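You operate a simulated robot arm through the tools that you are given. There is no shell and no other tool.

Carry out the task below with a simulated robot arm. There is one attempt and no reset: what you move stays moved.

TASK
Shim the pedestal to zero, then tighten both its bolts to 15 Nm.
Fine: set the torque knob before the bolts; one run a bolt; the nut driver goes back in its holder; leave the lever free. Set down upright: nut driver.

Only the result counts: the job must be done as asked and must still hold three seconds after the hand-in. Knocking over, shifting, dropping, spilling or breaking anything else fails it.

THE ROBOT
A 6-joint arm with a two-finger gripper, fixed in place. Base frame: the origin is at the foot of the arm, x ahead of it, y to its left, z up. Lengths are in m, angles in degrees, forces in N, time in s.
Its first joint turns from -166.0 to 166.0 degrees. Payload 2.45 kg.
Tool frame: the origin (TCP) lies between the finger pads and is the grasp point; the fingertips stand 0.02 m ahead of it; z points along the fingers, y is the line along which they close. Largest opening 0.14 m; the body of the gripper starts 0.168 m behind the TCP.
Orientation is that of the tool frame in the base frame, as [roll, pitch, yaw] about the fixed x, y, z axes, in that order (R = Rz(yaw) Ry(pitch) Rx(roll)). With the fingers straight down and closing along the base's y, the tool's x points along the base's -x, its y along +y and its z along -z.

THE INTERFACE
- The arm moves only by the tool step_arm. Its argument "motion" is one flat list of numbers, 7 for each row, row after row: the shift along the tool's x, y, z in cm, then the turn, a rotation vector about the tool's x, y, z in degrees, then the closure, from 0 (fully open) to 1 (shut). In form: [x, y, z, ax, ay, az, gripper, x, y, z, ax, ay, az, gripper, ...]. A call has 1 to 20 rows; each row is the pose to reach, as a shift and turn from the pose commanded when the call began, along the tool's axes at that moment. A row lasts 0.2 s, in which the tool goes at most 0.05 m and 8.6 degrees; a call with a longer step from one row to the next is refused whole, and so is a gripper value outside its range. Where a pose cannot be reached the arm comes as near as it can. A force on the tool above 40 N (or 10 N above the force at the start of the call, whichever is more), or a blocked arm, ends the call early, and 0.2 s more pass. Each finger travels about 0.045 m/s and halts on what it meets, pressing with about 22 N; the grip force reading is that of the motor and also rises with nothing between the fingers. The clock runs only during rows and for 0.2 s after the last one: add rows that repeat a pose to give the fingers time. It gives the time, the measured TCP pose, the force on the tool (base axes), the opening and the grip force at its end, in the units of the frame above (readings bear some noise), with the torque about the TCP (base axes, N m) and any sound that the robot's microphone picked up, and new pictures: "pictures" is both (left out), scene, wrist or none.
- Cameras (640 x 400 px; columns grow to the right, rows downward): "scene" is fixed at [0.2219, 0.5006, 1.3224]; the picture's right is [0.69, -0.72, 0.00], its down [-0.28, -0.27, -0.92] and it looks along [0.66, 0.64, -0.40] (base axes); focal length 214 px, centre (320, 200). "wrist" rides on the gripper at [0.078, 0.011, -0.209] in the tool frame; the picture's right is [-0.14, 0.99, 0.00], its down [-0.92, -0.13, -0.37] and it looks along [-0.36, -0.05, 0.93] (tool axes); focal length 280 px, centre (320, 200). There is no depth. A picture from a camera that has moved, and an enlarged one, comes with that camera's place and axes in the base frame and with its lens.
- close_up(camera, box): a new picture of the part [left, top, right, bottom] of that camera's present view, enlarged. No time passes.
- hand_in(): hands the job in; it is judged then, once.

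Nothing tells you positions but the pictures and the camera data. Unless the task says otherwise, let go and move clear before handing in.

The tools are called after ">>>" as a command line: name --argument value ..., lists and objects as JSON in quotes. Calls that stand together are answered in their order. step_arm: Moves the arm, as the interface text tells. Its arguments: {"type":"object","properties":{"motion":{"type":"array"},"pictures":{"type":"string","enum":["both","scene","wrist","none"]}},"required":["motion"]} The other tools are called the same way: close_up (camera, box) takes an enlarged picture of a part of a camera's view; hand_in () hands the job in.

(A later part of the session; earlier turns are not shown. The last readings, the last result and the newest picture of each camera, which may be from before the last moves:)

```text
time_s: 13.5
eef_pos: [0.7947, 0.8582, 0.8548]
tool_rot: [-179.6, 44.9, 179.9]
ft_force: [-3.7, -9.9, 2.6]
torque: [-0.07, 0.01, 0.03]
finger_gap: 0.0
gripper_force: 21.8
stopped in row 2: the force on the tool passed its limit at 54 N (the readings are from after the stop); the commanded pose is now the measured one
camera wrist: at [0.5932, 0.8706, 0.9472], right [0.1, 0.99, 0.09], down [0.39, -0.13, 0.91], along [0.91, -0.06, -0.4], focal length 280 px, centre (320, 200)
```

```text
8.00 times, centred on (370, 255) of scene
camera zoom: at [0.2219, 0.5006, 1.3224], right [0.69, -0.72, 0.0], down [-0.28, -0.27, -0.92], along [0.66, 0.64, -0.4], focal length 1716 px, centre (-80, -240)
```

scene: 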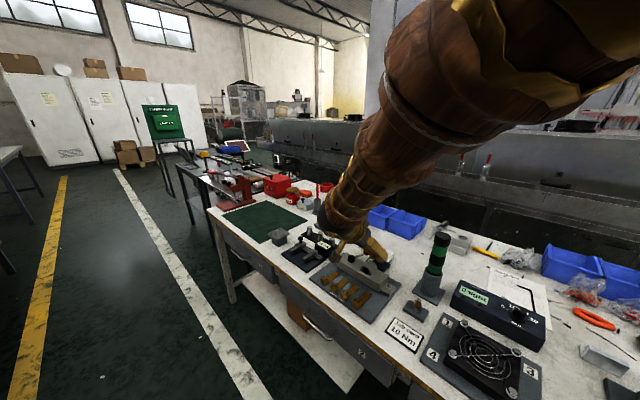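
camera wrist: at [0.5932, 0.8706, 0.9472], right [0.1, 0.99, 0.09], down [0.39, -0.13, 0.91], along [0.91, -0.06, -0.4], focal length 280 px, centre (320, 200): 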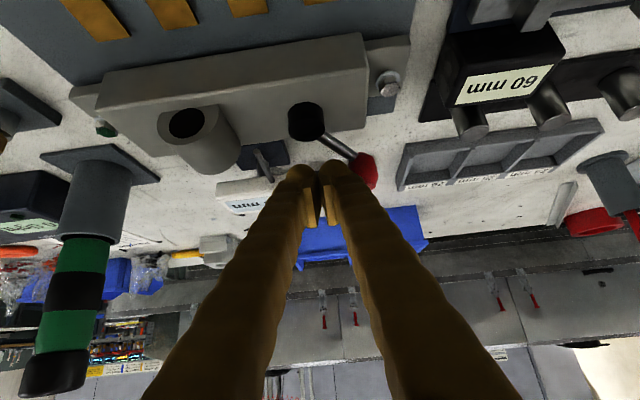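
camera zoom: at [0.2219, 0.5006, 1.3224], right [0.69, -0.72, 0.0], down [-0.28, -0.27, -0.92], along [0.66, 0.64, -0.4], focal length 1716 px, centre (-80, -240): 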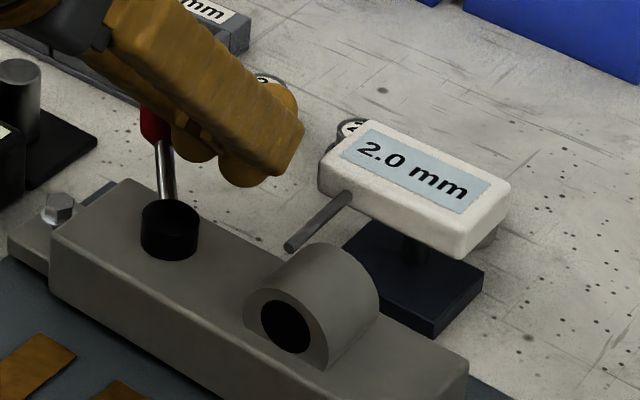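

The lever hit a stop at about +35° and the gauge still shows 2.0. I'll back the fingers off and re-check the gauge, the lever and the gap under the pedestal.

>>> step_arm --motion '[0, -1.0, 0, 0, 0, 0, 1, 0, -1.0, -4, 0, 0, 0, 1, 0, -1.0, -8, 0, 0, 0, 1, 0, -1.0, -12, 0, 0, 0, 1, 0, -1.0, -12, 0, 0, 0, 1]'

>>> close_up --camera "scene" --box '[330, 230, 410, 280]'

>>> close_up --camera "wrist" --box '[220, 60, 420, 185]'

```text
time_s: 14.7
eef_pos: [0.709, 0.8495, 0.9397]
tool_rot: [-179.6, 44.8, -179.9]
ft_force: [-0.8, -0.4, -0.3]
torque: [-0.03, 0.0, 0.01]
finger_gap: 0.0001
gripper_force: 21.7
camera wrist: at [0.5066, 0.8638, 1.0313], right [0.1, 0.99, 0.09], down [0.39, -0.13, 0.91], along [0.91, -0.06, -0.4], focal length 280 px, centre (320, 200)
```

scene: 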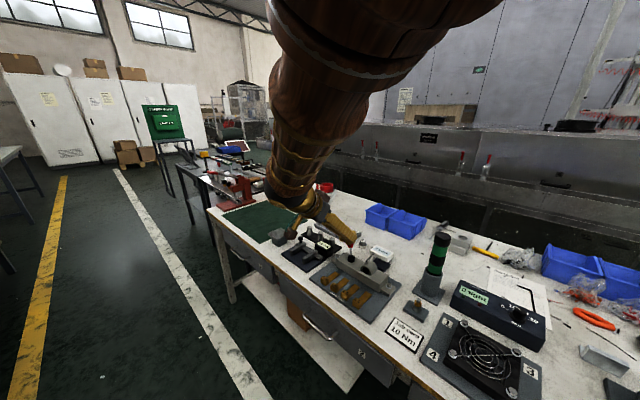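
wrist: 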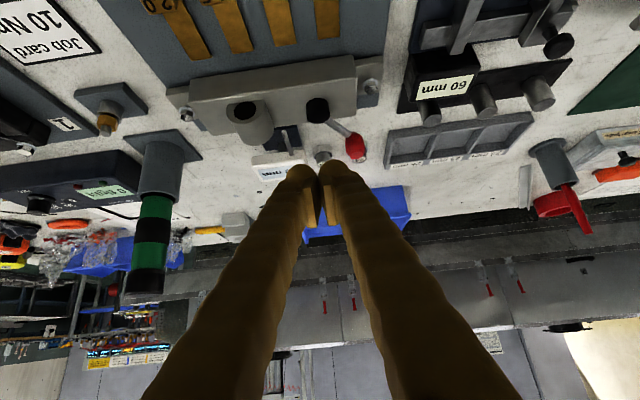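

```text
8.00 times, centred on (370, 255) of scene
camera zoom: at [0.2219, 0.5006, 1.3224], right [0.69, -0.72, 0.0], down [-0.28, -0.27, -0.92], along [0.66, 0.64, -0.4], focal length 1716 px, centre (-80, -240)
```

zoom: 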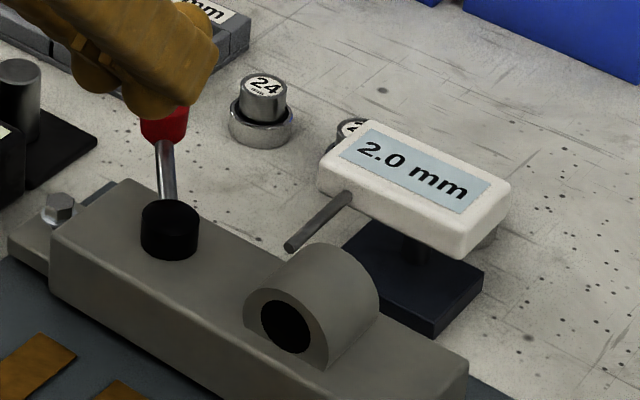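

```text
3.20 times, centred on (320, 122) of wrist
camera zoom: at [0.5066, 0.8638, 1.0313], right [0.1, 0.99, 0.09], down [0.39, -0.13, 0.91], along [0.91, -0.06, -0.4], focal length 897 px, centre (320, 448)
```

zoom: 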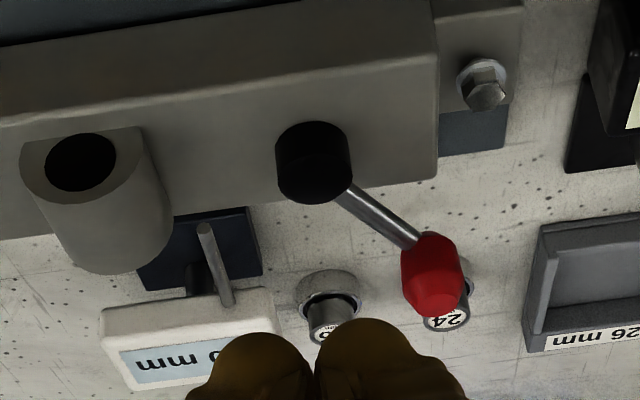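

The lever stays where it was put and the gauge and pedestal height look unchanged. I'll go back to the same low viewpoint as before to compare the gap under the pedestal.

>>> step_arm --motion '[2.8, -1.25, -2.8, 0, 0, 0, 1, 5.6, -2.5, -5.6, 0, 0, 0, 1, 8.4, -3.75, -8.4, 0, -3, 0, 1, 11.17, -5, -11.17, 0, -6, 0, 1, 14.2, -5, -8.2, 0, -9, 0, 1, 17.1, -5, -5.2, 0, -12, 0, 1, 20, -5, -2.33, 0, -15, 0, 1, 20, -5, -2.33, 0, -15, 0, 1]' --pictures "wrist"

>>> close_up --camera "wrist" --box '[240, 130, 430, 250]'

>>> close_up --camera "wrist" --box '[250, 175, 330, 225]'

```text
time_s: 16.5
eef_pos: [0.5516, 0.7992, 0.8142]
tool_rot: [-179.5, 60.0, -179.9]
ft_force: [-0.5, 0.2, 0.6]
torque: [0.04, 0.03, -0.02]
finger_gap: 0.0
gripper_force: 22.2
camera wrist: at [0.3322, 0.8123, 0.8512], right [0.07, 0.99, 0.11], down [0.14, -0.12, 0.98], along [0.99, -0.06, -0.15], focal length 280 px, centre (320, 200)
```

wrist: 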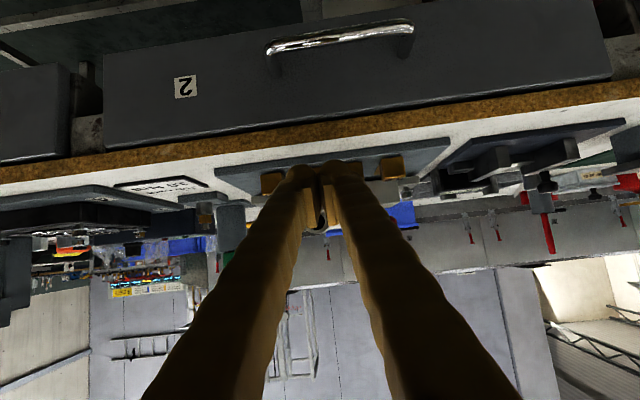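

```text
3.33 times, centred on (335, 190) of wrist
camera zoom: at [0.3322, 0.8123, 0.8512], right [0.07, 0.99, 0.11], down [0.14, -0.12, 0.98], along [0.99, -0.06, -0.15], focal length 935 px, centre (270, 233)
```

zoom: 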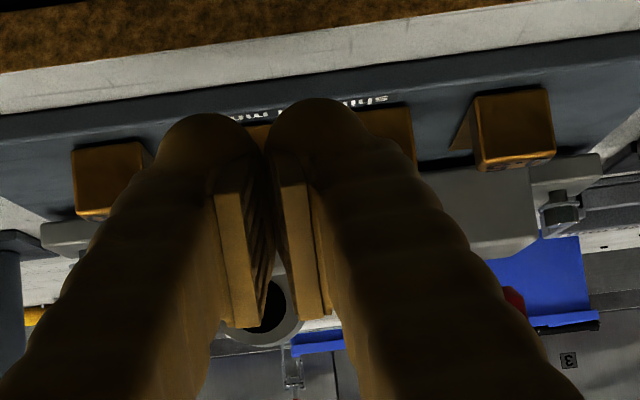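

```text
8.00 times, centred on (290, 200) of wrist
camera zoom: at [0.3322, 0.8123, 0.8512], right [0.07, 0.99, 0.11], down [0.14, -0.12, 0.98], along [0.99, -0.06, -0.15], focal length 2243 px, centre (560, 200)
```

zoom: 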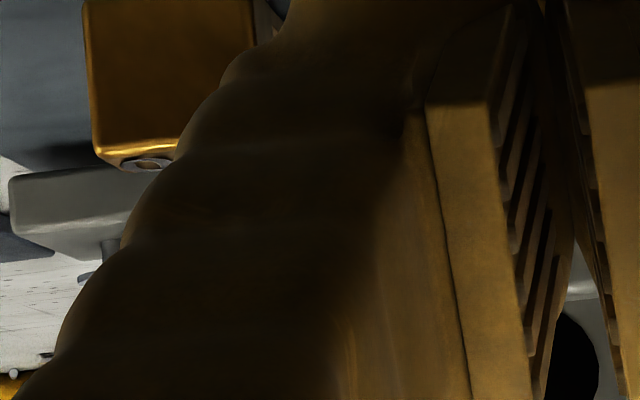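

>>> close_up --camera "scene" --box '[320, 230, 420, 293]'

>>> close_up --camera "scene" --box '[370, 255, 410, 280]'

>>> close_up --camera "wrist" --box '[360, 150, 440, 200]'

```text
6.35 times, centred on (370, 262) of scene
camera zoom: at [0.2219, 0.5006, 1.3224], right [0.69, -0.72, 0.0], down [-0.28, -0.27, -0.92], along [0.66, 0.64, -0.4], focal length 1362 px, centre (2, -190)
```

zoom: 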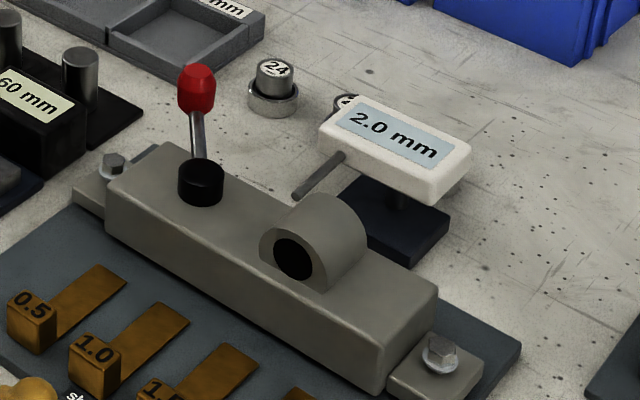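

```text
16.00 times, centred on (390, 268) of scene
camera zoom: at [0.2219, 0.5006, 1.3224], right [0.69, -0.72, 0.0], down [-0.28, -0.27, -0.92], along [0.66, 0.64, -0.4], focal length 3432 px, centre (-800, -880)
```

zoom: 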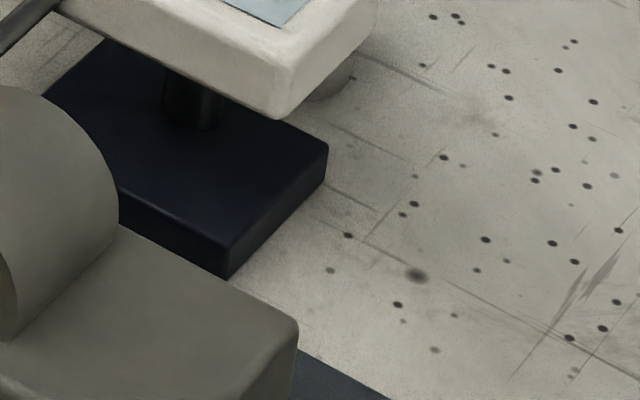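

```text
8.00 times, centred on (400, 175) of wrist
camera zoom: at [0.3322, 0.8123, 0.8512], right [0.07, 0.99, 0.11], down [0.14, -0.12, 0.98], along [0.99, -0.06, -0.15], focal length 2243 px, centre (-320, 400)
```

zoom: 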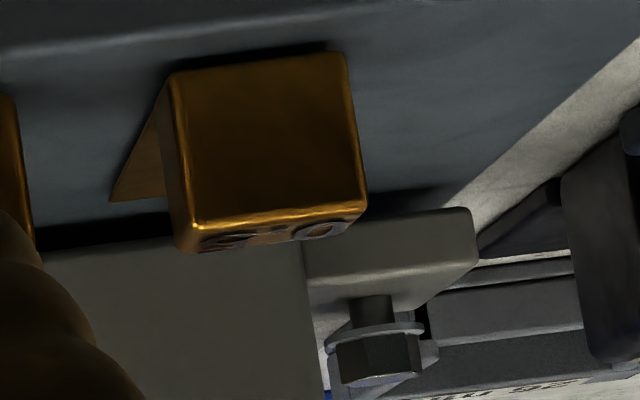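

Swinging the lever from end to end changed neither the gauge nor the height, and it stays where it is left. I'll try the shim next: first I'll return to tool-down, then turn so the fingers close along x, since the neighbouring shim handles are too close in y.

>>> step_arm --motion '[-2.3, -0.86, -1.33, 0, 8.5, 0, 1, -4.6, -1.71, -2.66, 0, 17, 0, 1, -6.9, -2.57, -4.0, 0, 25.5, 0, 1, -9.2, -3.43, -5.3, 0, 34, 0, 1, -11.5, -4.29, -6.65, 0, 42.5, 0, 1, -13.8, -5.14, -8.0, 0, 51, 0, 1, -16.1, -6, -9.3, 0, 59.5, 0, 1, -16.1, -6, -9.3, 0, 60, 0, 1]' --pictures "none"

```text
time_s: 18.3
eef_pos: [0.5523, 0.7407, 1.0021]
tool_rot: [-179.8, -0.2, 179.7]
ft_force: [-0.3, -0.1, 0.8]
torque: [0.01, 0.03, 0.01]
finger_gap: 0.0001
gripper_force: 22.1
```

>>> step_arm --motion '[-0.4, -0.5, 0, 0, 0, 8.2, 1, -0.8, -1, 0, 0, 0, 16.4, 1, -1.2, -1.5, 0, 0, 0, 24.6, 1, -1.6, -2, 0, 0, 0, 32.8, 1, -2, -2.5, 0, 0, 0, 41, 1, -2.4, -3, 0, 0, 0, 49.2, 1, -2.8, -3.5, 0, 0, 0, 57.4, 1, -3.2, -4, 0, 0, 0, 65.6, 1, -3.6, -4.5, 0, 0, 0, 73.8, 1, -4, -5, 0, 0, 0, 82, 1, -4.4, -5.5, 0, 0, 0, 90, 1, -4.8, -6, 0, 0, 0, 90, 1]' --pictures "wrist"

```text
time_s: 20.9
eef_pos: [0.5999, 0.6807, 1.0011]
tool_rot: [-179.9, 0.3, 89.5]
ft_force: [-0.9, 0.8, 0.2]
torque: [0.0, -0.02, -0.05]
finger_gap: 0.0
gripper_force: 22.1
camera wrist: at [0.6113, 0.7606, 1.2101], right [0.99, -0.14, 0.0], down [-0.13, -0.92, 0.37], along [-0.05, -0.37, -0.93], focal length 280 px, centre (320, 200)
```

wrist: 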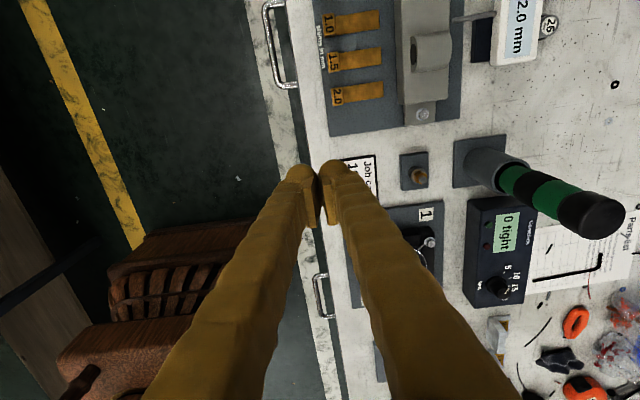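

>>> close_up --camera "wrist" --box '[460, 230, 560, 310]'

>>> close_up --camera "wrist" --box '[310, 0, 470, 130]'

>>> close_up --camera "wrist" --box '[390, 130, 630, 280]'

```text
5.00 times, centred on (510, 270) of wrist
camera zoom: at [0.6113, 0.7606, 1.2101], right [0.99, -0.14, 0.0], down [-0.13, -0.92, 0.37], along [-0.05, -0.37, -0.93], focal length 1402 px, centre (-630, -150)
```

zoom: 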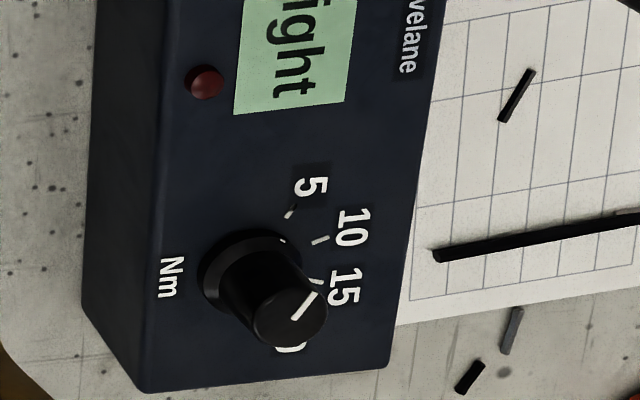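

```text
3.08 times, centred on (390, 65) of wrist
camera zoom: at [0.6113, 0.7606, 1.2101], right [0.99, -0.14, 0.0], down [-0.13, -0.92, 0.37], along [-0.05, -0.37, -0.93], focal length 863 px, centre (105, 615)
```

zoom: 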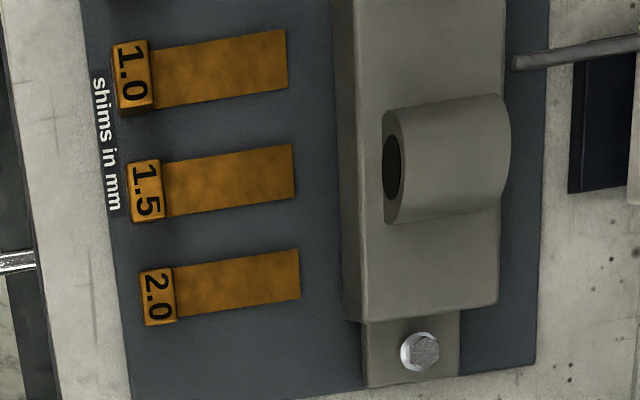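

```text
2.67 times, centred on (510, 205) of wrist
camera zoom: at [0.6113, 0.7606, 1.2101], right [0.99, -0.14, 0.0], down [-0.13, -0.92, 0.37], along [-0.05, -0.37, -0.93], focal length 748 px, centre (-187, 187)
```

zoom: 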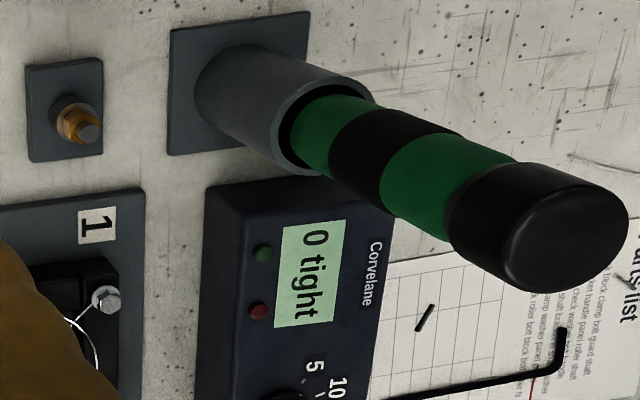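

I can see everything well from here; the 2.0 shim handle sits at about (0.632, 0.748). I'll tilt 30° toward +y for reach and touch the empty plate beside it with closed fingers to calibrate its height.

>>> step_arm --motion '[0.5, 1.5, 4.0, 0, 7.5, 0, 1, 1, 3, 8, 0, 15, -0.2, 1, 1.5, 4.5, 12, 0, 22.5, -0.3, 1, 2.1, 6, 16, 0, 30, -0.5, 1, 2.1, 6, 17.5, 0, 30, -0.5, 1, 2.1, 6, 17.5, 0, 30, -0.5, 1]' --pictures "both"

>>> close_up --camera "scene" --box '[300, 240, 420, 315]'

```text
time_s: 22.3
eef_pos: [0.6571, 0.6975, 0.8248]
tool_rot: [179.9, -29.7, 90.3]
ft_force: [0.2, -0.6, -0.1]
torque: [-0.02, 0.03, 0.0]
finger_gap: 0.0001
gripper_force: 21.8
camera wrist: at [0.668, 0.6624, 1.0446], right [0.99, -0.12, -0.07], down [-0.12, -0.98, -0.14], along [-0.05, 0.14, -0.99], focal length 280 px, centre (320, 200)
```

scene: 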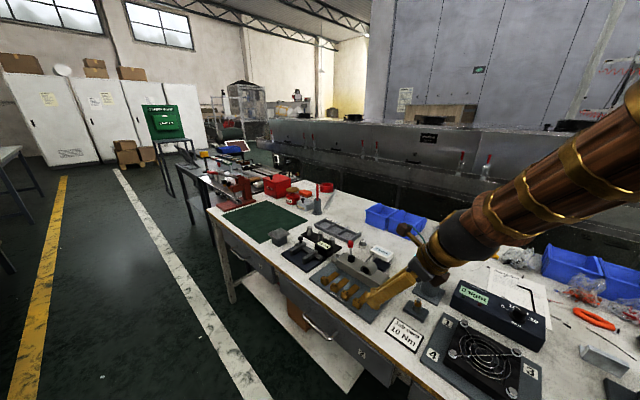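
wrist: 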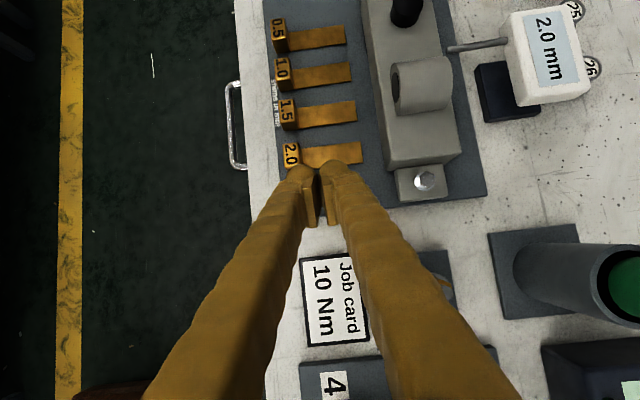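

```text
5.33 times, centred on (360, 278) of scene
camera zoom: at [0.2219, 0.5006, 1.3224], right [0.69, -0.72, 0.0], down [-0.28, -0.27, -0.92], along [0.66, 0.64, -0.4], focal length 1144 px, centre (107, -213)
```

zoom: 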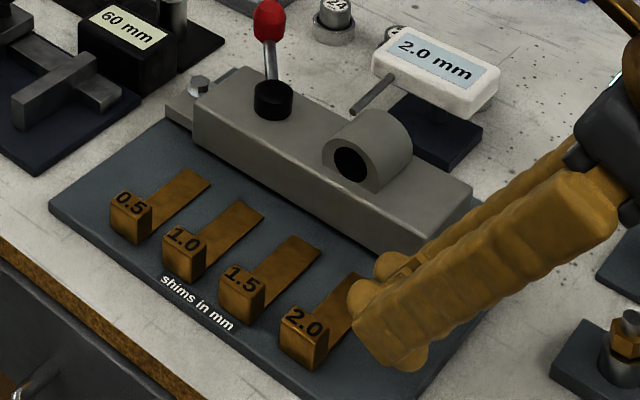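

>>> step_arm --motion '[-0.93, 0, 0.6, 0, 0, 0, 1, -1.63, 0, 1.83, 0, 0, 0, 1, -1.68, 0, 1.92, 0, 0, 0, 1, -1.73, 0, 2.0, 0, 0, 0, 1, -1.78, 0, 2.09, 0, 0, 0, 1, -1.83, 0, 2.18, 0, 0, 0, 1, -1.88, 0, 2.26, 0, 0, 0, 1, -1.93, 0, 2.35, 0, 0, 0, 1, -1.98, 0, 2.44, 0, 0, 0, 1, -2.03, 0, 2.52, 0, 0, 0, 1, -2.08, 0, 2.61, 0, 0, 0, 1, -2.13, 0, 2.7, 0, 0, 0, 1, -2.18, 0, 2.78, 0, 0, 0, 1]' --pictures "wrist"

```text
time_s: 25.0
eef_pos: [0.6588, 0.6942, 0.7931]
tool_rot: [180.0, -29.9, 90.2]
ft_force: [-4.9, -10.2, 11.1]
torque: [-0.28, 0.16, -0.04]
finger_gap: 0.0001
gripper_force: 29.7
stopped in row 13: the force on the tool passed its limit at 44 N (the readings are from after the stop); the commanded pose is now the measured one
camera wrist: at [0.6708, 0.6591, 1.0133], right [0.99, -0.12, -0.07], down [-0.12, -0.98, -0.14], along [-0.05, 0.15, -0.99], focal length 280 px, centre (320, 200)
```

wrist: 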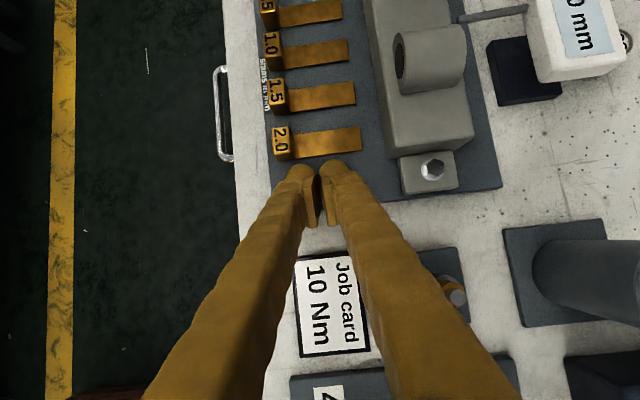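

The plate contact gives a TCP z≈0.793 for this 30° tilt. I'll rise, open to about 6 cm, and move above the 2.0 shim handle.

>>> step_arm --motion '[2.35, 0, -4.07, 0, 0, 0, 0.57, 4.3, -1.34, -2.95, 0, 0, 0, 0.57, 6.25, -2.68, -1.82, 0, 0, 0, 0.57, 6.25, -2.68, -1.82, 0, 0, 0, 0.57, 6.25, -2.68, -1.82, 0, 0, 0, 0.57]' --pictures "both"

>>> close_up --camera "wrist" --box '[220, 90, 420, 215]'

>>> close_up --camera "scene" --box '[300, 240, 420, 315]'

```text
time_s: 26.2
eef_pos: [0.6305, 0.7409, 0.8386]
tool_rot: [179.8, -29.8, 90.3]
ft_force: [0.1, 0.4, 0.5]
torque: [-0.03, -0.01, 0.03]
finger_gap: 0.0603
gripper_force: 0.0
camera wrist: at [0.6423, 0.7063, 1.0588], right [0.99, -0.12, -0.07], down [-0.12, -0.98, -0.14], along [-0.05, 0.15, -0.99], focal length 280 px, centre (320, 200)
```

scene: 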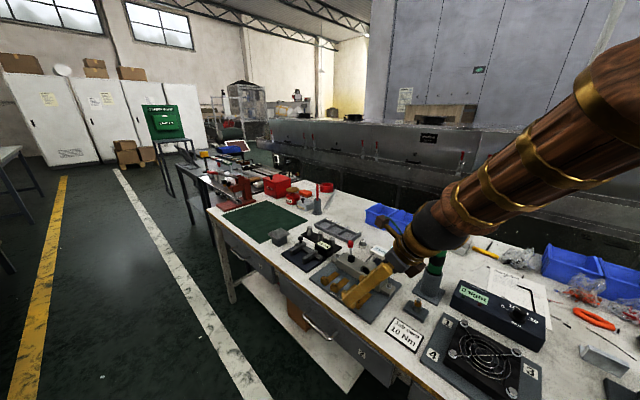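
wrist: 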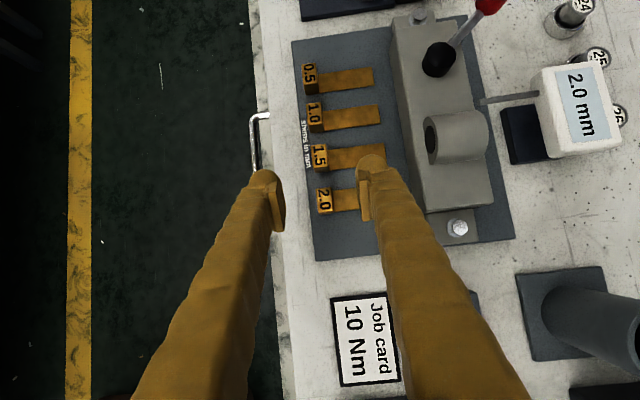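

```text
3.20 times, centred on (320, 152) of wrist
camera zoom: at [0.6423, 0.7063, 1.0588], right [0.99, -0.12, -0.07], down [-0.12, -0.98, -0.14], along [-0.05, 0.15, -0.99], focal length 897 px, centre (320, 352)
```

zoom: 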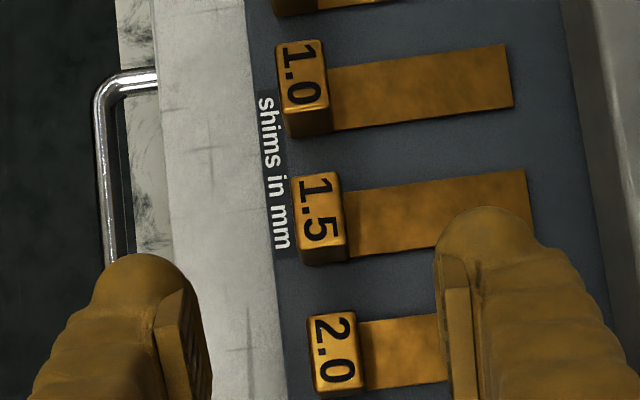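

```text
5.33 times, centred on (360, 278) of scene
camera zoom: at [0.2219, 0.5006, 1.3224], right [0.69, -0.72, 0.0], down [-0.28, -0.27, -0.92], along [0.66, 0.64, -0.4], focal length 1144 px, centre (107, -213)
```

zoom: 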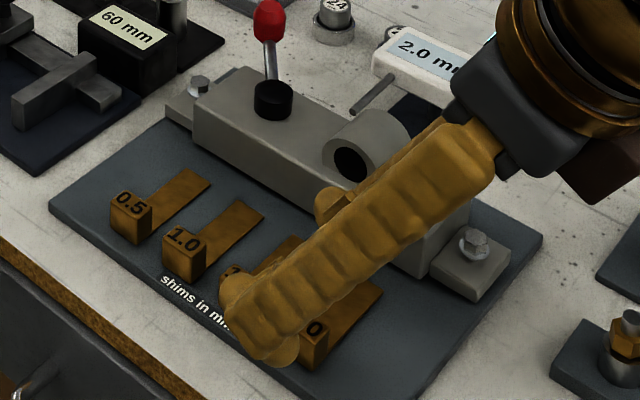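

The prediction matches the picture, so I'll descend onto the handle and grip it.

>>> step_arm --motion '[-1.0, 0.2, 1.75, 0, 0, 0, 0.57, -2.03, 0.2, 3.52, 0, 0, 0, 0.57, -2.03, 0.2, 3.52, 0, 0, 0, 0.8, -2.03, 0.2, 3.52, 0, 0, 0, 1, -2.03, 0.2, 3.52, 0, 0, 0, 1, -2.03, 0.2, 3.52, 0, 0, 0, 1, -2.03, 0.2, 3.52, 0, 0, 0, 1]' --pictures "both"

>>> close_up --camera "wrist" --box '[220, 90, 420, 215]'

```text
time_s: 27.8
eef_pos: [0.6331, 0.7393, 0.7985]
tool_rot: [179.8, -29.8, 90.3]
ft_force: [-1.7, 0.3, -0.9]
torque: [-0.01, 0.04, -0.07]
finger_gap: 0.0146
gripper_force: 41.0
camera wrist: at [0.6444, 0.7047, 1.0194], right [0.99, -0.12, -0.07], down [-0.12, -0.98, -0.14], along [-0.05, 0.15, -0.99], focal length 280 px, centre (320, 200)
```

scene: 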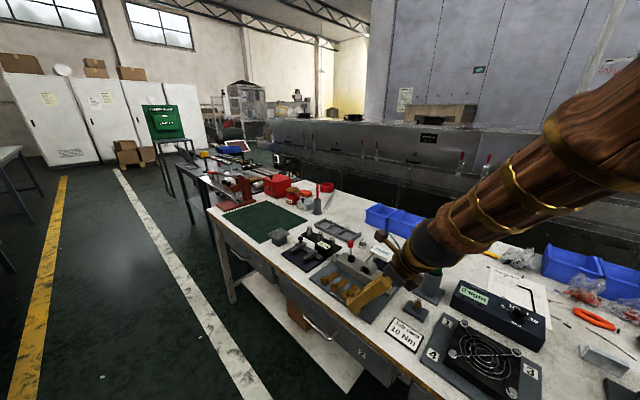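
wrist: 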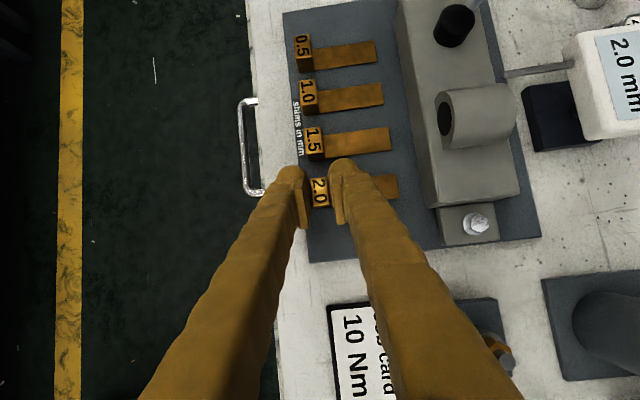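

```text
3.20 times, centred on (320, 152) of wrist
camera zoom: at [0.6444, 0.7047, 1.0194], right [0.99, -0.12, -0.07], down [-0.12, -0.98, -0.14], along [-0.05, 0.15, -0.99], focal length 897 px, centre (320, 352)
```

zoom: 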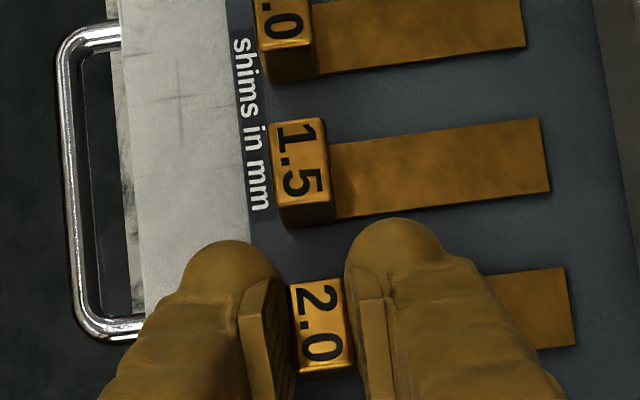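

The 2.0 shim handle is gripped with a 14.6 mm gap, and the gauge is visible in the wrist view. I'll lift about 1 mm and slide it toward the pedestal.

>>> step_arm --motion '[0.05, 0, -0.09, 0, 0, 0, 1, 0.05, 0.8, -0.09, 0, 0, 0, 1, 0.05, 1.6, -0.09, 0, 0, 0, 1, 0.05, 2.4, -0.09, 0, 0, 0, 1, 0.05, 3.0, -0.09, 0, 0, 0, 1]' --pictures "wrist"

>>> close_up --camera "wrist" --box '[260, 110, 460, 235]'

>>> close_up --camera "scene" --box '[300, 240, 420, 315]'

```text
time_s: 28.4
eef_pos: [0.6352, 0.74, 0.7989]
tool_rot: [-179.7, -29.7, 90.3]
ft_force: [-3.1, -1.4, 2.6]
torque: [-0.13, 0.12, -0.16]
finger_gap: 0.015
gripper_force: 41.3
stopped in row 2: the force on the tool passed its limit at 53 N (the readings are from after the stop); the commanded pose is now the measured one
camera wrist: at [0.6468, 0.7052, 1.0194], right [0.99, -0.11, -0.07], down [-0.12, -0.98, -0.14], along [-0.06, 0.14, -0.99], focal length 280 px, centre (320, 200)
```

wrist: 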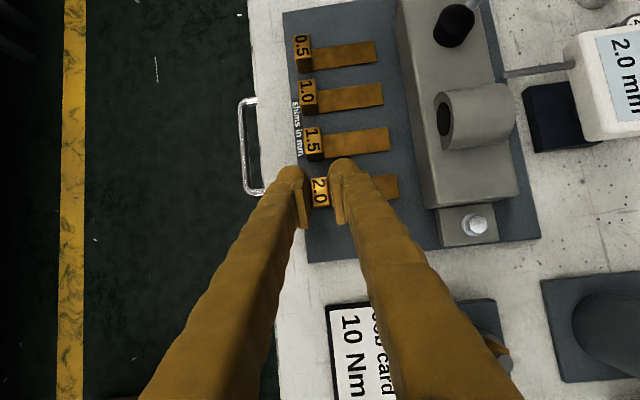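

```text
3.20 times, centred on (360, 172) of wrist
camera zoom: at [0.6468, 0.7052, 1.0194], right [0.99, -0.11, -0.07], down [-0.12, -0.98, -0.14], along [-0.06, 0.14, -0.99], focal length 897 px, centre (192, 288)
```

zoom: 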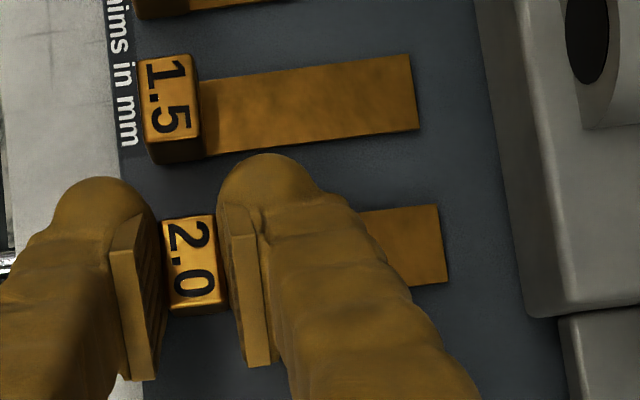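

```text
5.33 times, centred on (360, 278) of scene
camera zoom: at [0.2219, 0.5006, 1.3224], right [0.69, -0.72, 0.0], down [-0.28, -0.27, -0.92], along [0.66, 0.64, -0.4], focal length 1144 px, centre (107, -213)
```

zoom: 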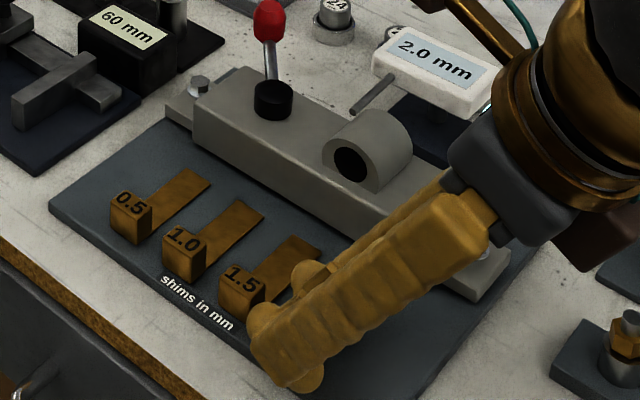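

The shim was blocked after 2 mm with 53 N. I'll try once more with a pure +x motion and no lift, in small steps, to see whether the lift or a lock stopped it.

>>> step_arm --motion '[-0.02, 0, 0.05, 0, 0, 0, 1, -0.02, 0.15, 0.05, 0, 0, 0, 1, -0.02, 0.3, 0.05, 0, 0, 0, 1, -0.02, 0.45, 0.05, 0, 0, 0, 1]' --pictures "wrist"

>>> close_up --camera "wrist" --box '[260, 110, 460, 235]'

```text
time_s: 29.1
eef_pos: [0.6343, 0.7396, 0.7998]
tool_rot: [-179.8, -29.7, 90.4]
ft_force: [-3.8, -5.0, 5.6]
torque: [-0.24, 0.1, -0.1]
finger_gap: 0.0147
gripper_force: 41.2
stopped in row 3: the force on the tool passed its limit at 43 N (the readings are from after the stop); the commanded pose is now the measured one
camera wrist: at [0.6483, 0.7053, 1.0193], right [0.99, -0.11, -0.07], down [-0.12, -0.98, -0.14], along [-0.06, 0.14, -0.99], focal length 280 px, centre (320, 200)
```

wrist: 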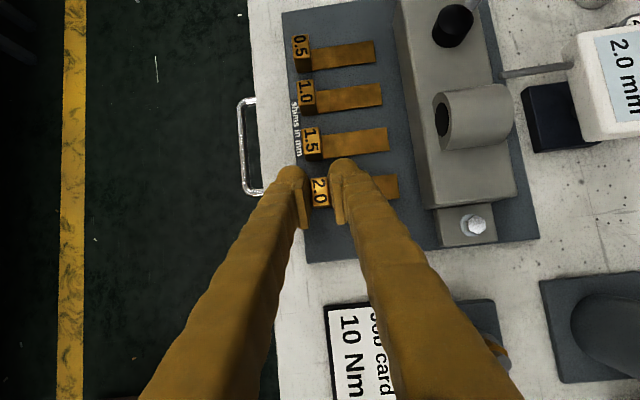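

```text
3.20 times, centred on (360, 172) of wrist
camera zoom: at [0.6483, 0.7053, 1.0193], right [0.99, -0.11, -0.07], down [-0.12, -0.98, -0.14], along [-0.06, 0.14, -0.99], focal length 897 px, centre (192, 288)
```

zoom: 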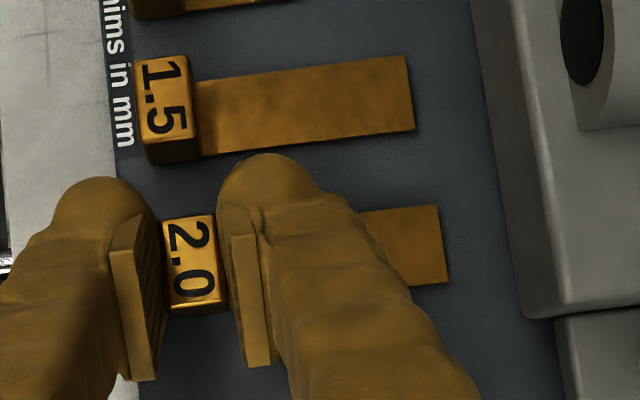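

The shim is rigidly locked with the lever in this position, so the +41° side appears to be the locked one and its original side free. I'll release the shim, go up, and swing the lever back.

>>> step_arm --motion '[0, 0, 0, 0, 0, 0, 0.8, 0, 0, 0, 0, 0, 0, 0.57, 0, 0, 0, 0, 0, 0, 0.57, 0, 0, 0, 0, 0, 0, 0.57, 2.0, 0, -3.5, 0, 0, 0, 0.57, 4.0, 0, -7, 0, 0, 0, 0.57, 6.0, 0, -10.5, 0, -7.5, 0, 0.7, 8.0, 0, -14, 0, -15, 0, 0.9, 9.0, 0, -15.6, 0, -22.5, 0, 1, 9.0, 0, -15.6, 0, -29.7, 0, 1]' --pictures "wrist"

>>> close_up --camera "wrist" --box '[260, 0, 480, 140]'

```text
time_s: 31.3
eef_pos: [0.6363, 0.7415, 0.9815]
tool_rot: [-179.8, 0.1, 90.4]
ft_force: [0.1, 0.3, -0.3]
torque: [0.0, -0.01, 0.0]
finger_gap: 0.0
gripper_force: 20.2
camera wrist: at [0.6473, 0.8215, 1.1909], right [0.99, -0.13, 0.0], down [-0.12, -0.92, 0.37], along [-0.05, -0.37, -0.93], focal length 280 px, centre (320, 200)
```

wrist: 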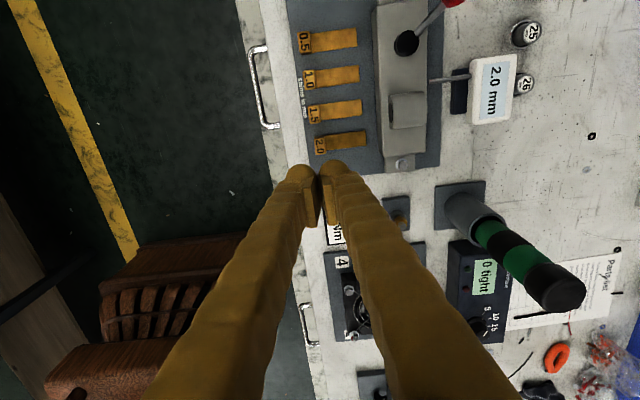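

```text
2.86 times, centred on (370, 70) of wrist
camera zoom: at [0.6473, 0.8215, 1.1909], right [0.99, -0.13, 0.0], down [-0.12, -0.92, 0.37], along [-0.05, -0.37, -0.93], focal length 801 px, centre (177, 571)
```

zoom: 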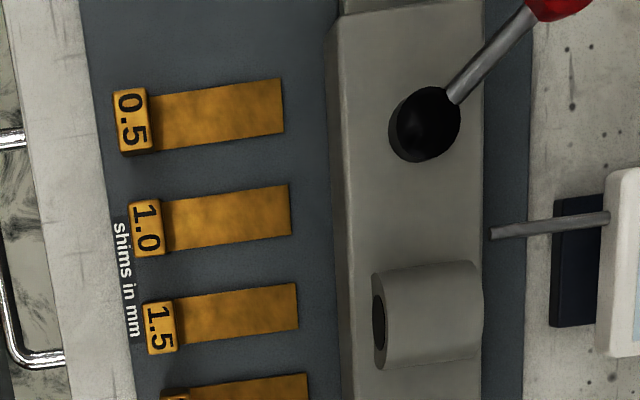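

>>> step_arm --motion '[0.8, 0.3, -0.15, 0, 0, -8.43, 1, 1.66, 0.66, -0.3, 0, 0, -16.86, 1, 2.5, 1, -0.45, 0, 0, -25.3, 1, 3.3, 1.3, -0.6, 0, 0, -33.7, 1, 4.1, 1.7, -0.8, 0, 0, -42.1, 1, 5, 2, -0.9, 0, 0, -50.6, 1, 5.8, 2.4, -1.1, 0, 0, -59, 1, 6.6, 2.7, -1.2, 0, 0, -67.4, 1, 7.5, 3, -1.4, 0, 0, -75.9, 1, 8.3, 3.4, -1.5, 0, 0, -84.3, 1, 9.1, 3.7, -1.7, 0, 0, -92.7, 1, 10, 4, -1.8, 0, 0, -101.1, 1, 10.8, 4.4, -2, 0, 0, -109.5, 1, 10.8, 4.4, -2, 0, 0, -109.6, 1]' --pictures "none"

```text
time_s: 34.3
eef_pos: [0.6803, 0.849, 0.9987]
tool_rot: [179.9, -0.3, -159.8]
ft_force: [-0.9, -0.8, 0.2]
torque: [0.0, -0.02, -0.01]
finger_gap: 0.0
gripper_force: 21.7
```

>>> step_arm --motion '[-0.95, 0.7, 1.7, 0, -8.33, 0, 1, -1.9, 1.4, 3.4, 0, -16.67, 0, 1, -2.8, 2.1, 5.1, 0, -25, 0, 1, -3.8, 2.8, 6.8, 0, -33.3, 0, 1, -4.7, 3.5, 8.5, 0, -41.7, 0, 1, -5.66, 4.22, 10.27, 0, -50, 0, 1, -5.66, 4.22, 10.27, 0, -50, 0, 1]' --pictures "both"

>>> close_up --camera "wrist" --box '[240, 60, 440, 185]'

```text
time_s: 35.9
eef_pos: [0.7213, 0.909, 0.8951]
tool_rot: [179.8, 49.7, -160.0]
ft_force: [0.2, -0.8, 0.2]
torque: [0.03, -0.01, 0.0]
finger_gap: 0.0
gripper_force: 21.6
camera wrist: at [0.5196, 0.8469, 0.9708], right [-0.26, 0.96, 0.11], down [0.34, -0.01, 0.94], along [0.9, 0.28, -0.32], focal length 280 px, centre (320, 200)
```

scene: 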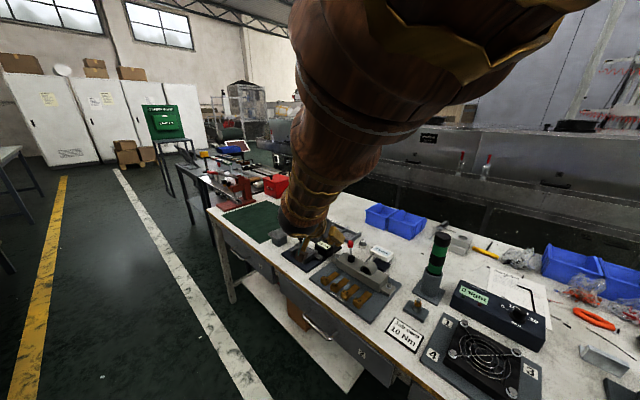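
wrist: 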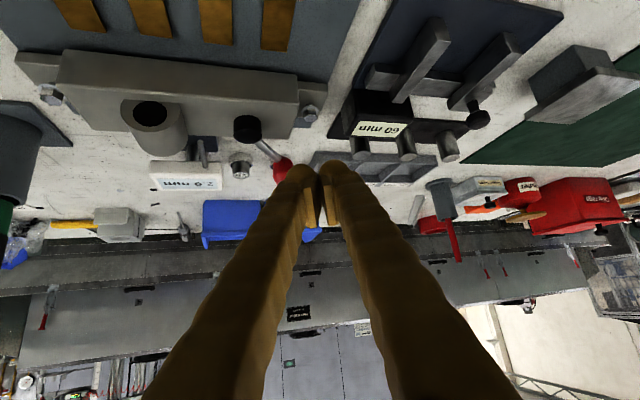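

```text
3.20 times, centred on (340, 122) of wrist
camera zoom: at [0.5196, 0.8469, 0.9708], right [-0.26, 0.96, 0.11], down [0.34, -0.01, 0.94], along [0.9, 0.28, -0.32], focal length 897 px, centre (256, 448)
```

zoom: 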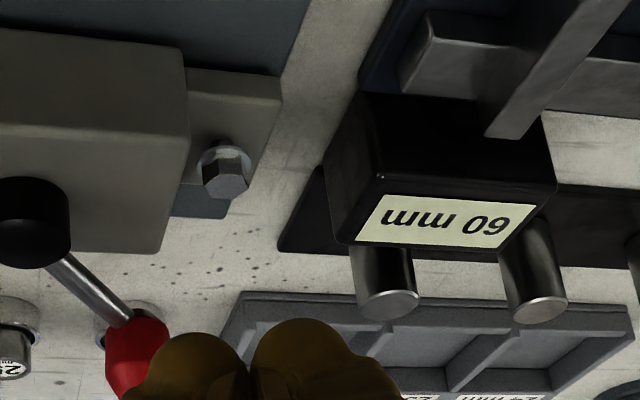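

>>> step_arm --motion '[0, 0, 4, 0, 0, 0, 1, 0, 0, 8, 0, 0, 0, 1, 0, 0, 8, 0, 0, 0, 1]' --pictures "wrist"

>>> close_up --camera "wrist" --box '[200, 80, 440, 230]'

>>> close_up --camera "scene" --box '[320, 225, 420, 288]'

```text
time_s: 36.7
eef_pos: [0.7766, 0.929, 0.8453]
tool_rot: [179.8, 49.7, -160.0]
ft_force: [-0.4, 0.1, -0.2]
torque: [0.02, 0.01, 0.0]
finger_gap: 0.0
gripper_force: 21.9
camera wrist: at [0.5765, 0.8678, 0.9198], right [-0.26, 0.96, 0.11], down [0.34, -0.01, 0.94], along [0.9, 0.28, -0.32], focal length 280 px, centre (320, 200)
```

wrist: 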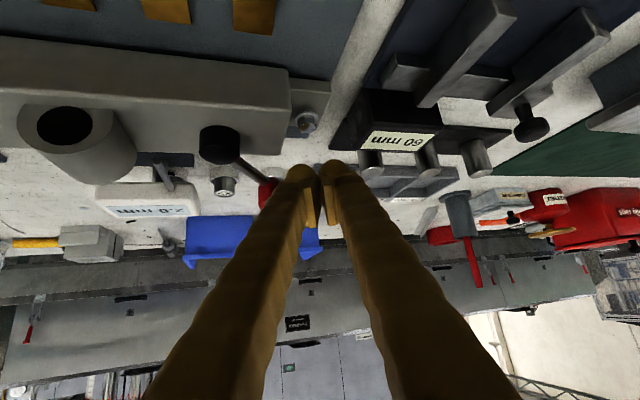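

```text
2.67 times, centred on (320, 155) of wrist
camera zoom: at [0.5765, 0.8678, 0.9198], right [-0.26, 0.96, 0.11], down [0.34, -0.01, 0.94], along [0.9, 0.28, -0.32], focal length 748 px, centre (320, 320)
```

zoom: 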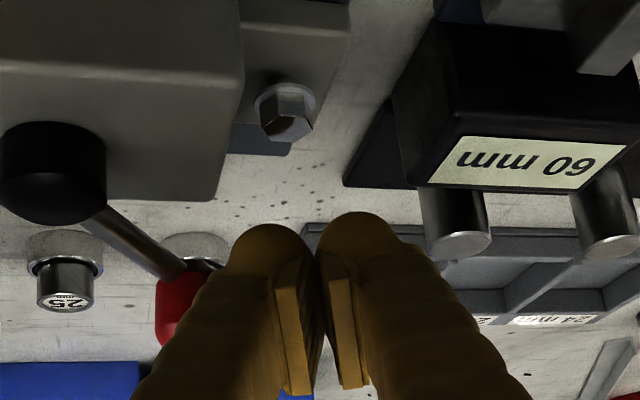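

```text
6.35 times, centred on (370, 256) of scene
camera zoom: at [0.2219, 0.5006, 1.3224], right [0.69, -0.72, 0.0], down [-0.28, -0.27, -0.92], along [0.66, 0.64, -0.4], focal length 1362 px, centre (2, -159)
```

zoom: 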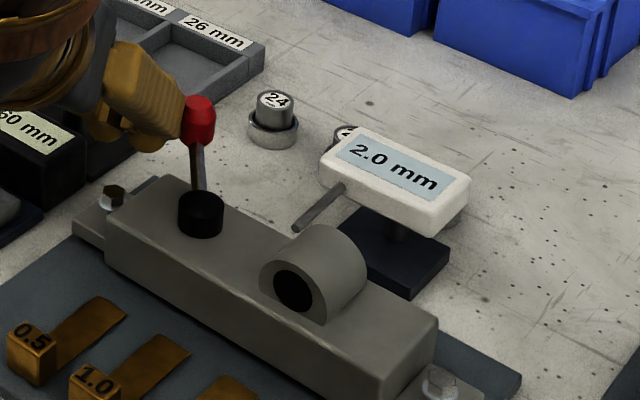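

The fingers are now beside the knob on its +y side. I'll sweep it back toward its original position.

>>> step_arm --motion '[0.17, -1.03, -0.21, 0, 0, 0, 1, 0.35, -2.07, -0.41, 0, 0, 0, 1, 0.52, -3.1, -0.62, 0, 0, 0, 1, 0.69, -4.13, -0.83, 0, 0, 0, 1, 0.86, -5.16, -1.04, 0, 0, 0, 1, 1.04, -6.2, -1.24, 0, 0, 0, 1]' --pictures "wrist"

>>> close_up --camera "wrist" --box '[200, 80, 440, 230]'

>>> close_up --camera "scene" --box '[320, 225, 420, 288]'

```text
time_s: 38.1
eef_pos: [0.7822, 0.8654, 0.8441]
tool_rot: [179.9, 49.8, -160.1]
ft_force: [-0.4, 2.1, 5.0]
torque: [-0.1, -0.01, 0.02]
finger_gap: 0.0
gripper_force: 22.0
camera wrist: at [0.582, 0.8046, 0.9196], right [-0.26, 0.96, 0.11], down [0.34, -0.01, 0.94], along [0.91, 0.28, -0.32], focal length 280 px, centre (320, 200)
```

wrist: 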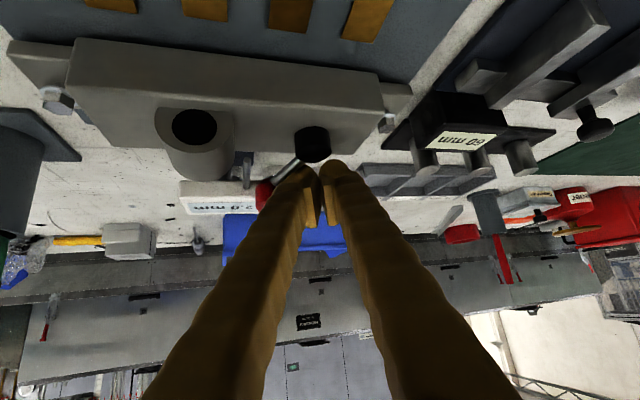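

```text
2.67 times, centred on (320, 155) of wrist
camera zoom: at [0.582, 0.8046, 0.9196], right [-0.26, 0.96, 0.11], down [0.34, -0.01, 0.94], along [0.91, 0.28, -0.32], focal length 748 px, centre (320, 320)
```

zoom: 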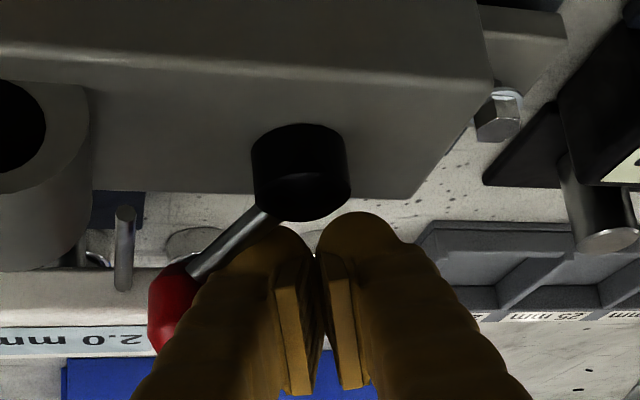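

```text
6.35 times, centred on (370, 256) of scene
camera zoom: at [0.2219, 0.5006, 1.3224], right [0.69, -0.72, 0.0], down [-0.28, -0.27, -0.92], along [0.66, 0.64, -0.4], focal length 1362 px, centre (2, -159)
```

zoom: 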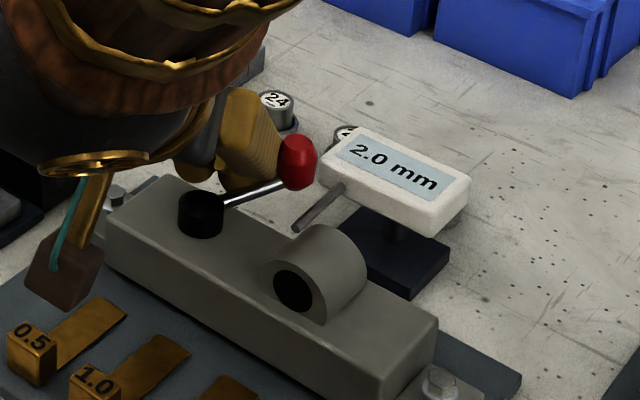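

The lever is back at its original angle. I'll nudge a little further to see whether this is the end stop.

>>> step_arm --motion '[0.03, -0.2, -0.04, 0, 0, 0, 1, 0.07, -0.4, -0.08, 0, 0, 0, 1, 0.1, -0.6, -0.12, 0, 0, 0, 1, 0.13, -0.8, -0.16, 0, 0, 0, 1]' --pictures "wrist"

>>> close_up --camera "scene" --box '[320, 225, 420, 288]'

```text
time_s: 39.0
eef_pos: [0.7801, 0.8618, 0.847]
tool_rot: [179.7, 49.8, -159.9]
ft_force: [1.3, 5.4, 4.4]
torque: [0.03, -0.01, 0.07]
finger_gap: 0.0
gripper_force: 22.1
stopped in row 4: the force on the tool passed its limit at 43 N (the readings are from after the stop); the commanded pose is now the measured one
camera wrist: at [0.5808, 0.7992, 0.9215], right [-0.26, 0.96, 0.11], down [0.34, -0.01, 0.94], along [0.9, 0.28, -0.32], focal length 280 px, centre (320, 200)
```

wrist: 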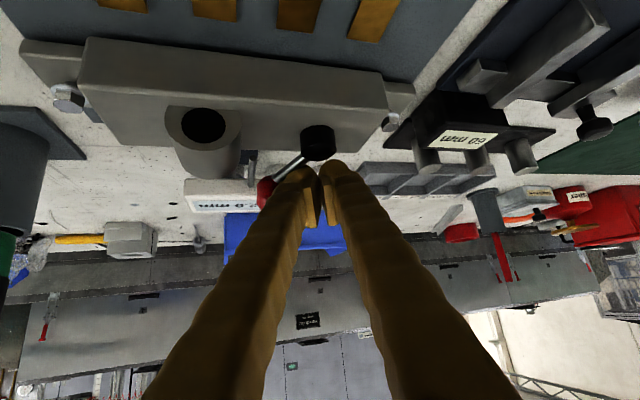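

```text
6.35 times, centred on (370, 256) of scene
camera zoom: at [0.2219, 0.5006, 1.3224], right [0.69, -0.72, 0.0], down [-0.28, -0.27, -0.92], along [0.66, 0.64, -0.4], focal length 1362 px, centre (2, -159)
```

zoom: 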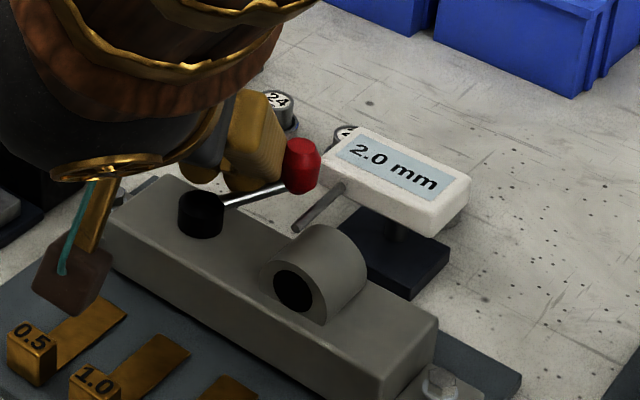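

This is the other end stop. I'll retreat and go back to the shim with the lever in this, its original, position.

>>> step_arm --motion '[0, 1, 0, 0, 0, 0, 1, 0, 1, -4.5, 0, 0, 0, 1, 0, 1, -9, 0, 0, 0, 1, 0, 1, -13, 0, 8.3, 0, 1, 0, 1, -15, 0, 16.6, 0, 1, 0, 1, -15, 0, 25, 0, 1, 0, 1, -15, 0, 33.3, 0, 1, 0, 1, -15, 0, 41.6, 0, 1, 0, 1, -15, 0, 49.8, 0, 1]' --pictures "none"

>>> close_up --camera "scene" --box '[320, 225, 420, 288]'

```text
time_s: 41.0
eef_pos: [0.6691, 0.8305, 0.9452]
tool_rot: [179.6, 0.0, -159.7]
ft_force: [-0.9, -0.3, 0.6]
torque: [0.01, -0.05, 0.02]
finger_gap: 0.0
gripper_force: 22.2
```

```text
6.35 times, centred on (370, 256) of scene
camera zoom: at [0.2219, 0.5006, 1.3224], right [0.69, -0.72, 0.0], down [-0.28, -0.27, -0.92], along [0.66, 0.64, -0.4], focal length 1362 px, centre (2, -159)
```

zoom: 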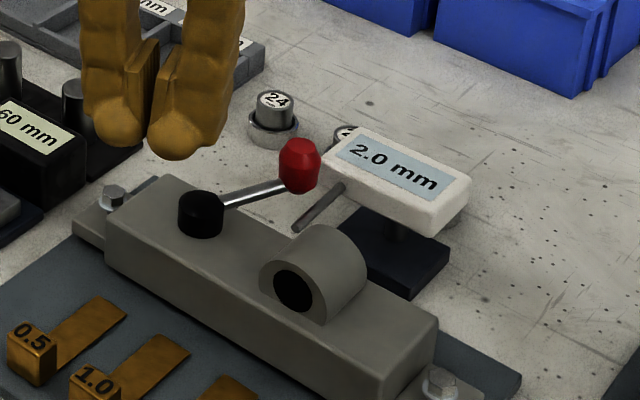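

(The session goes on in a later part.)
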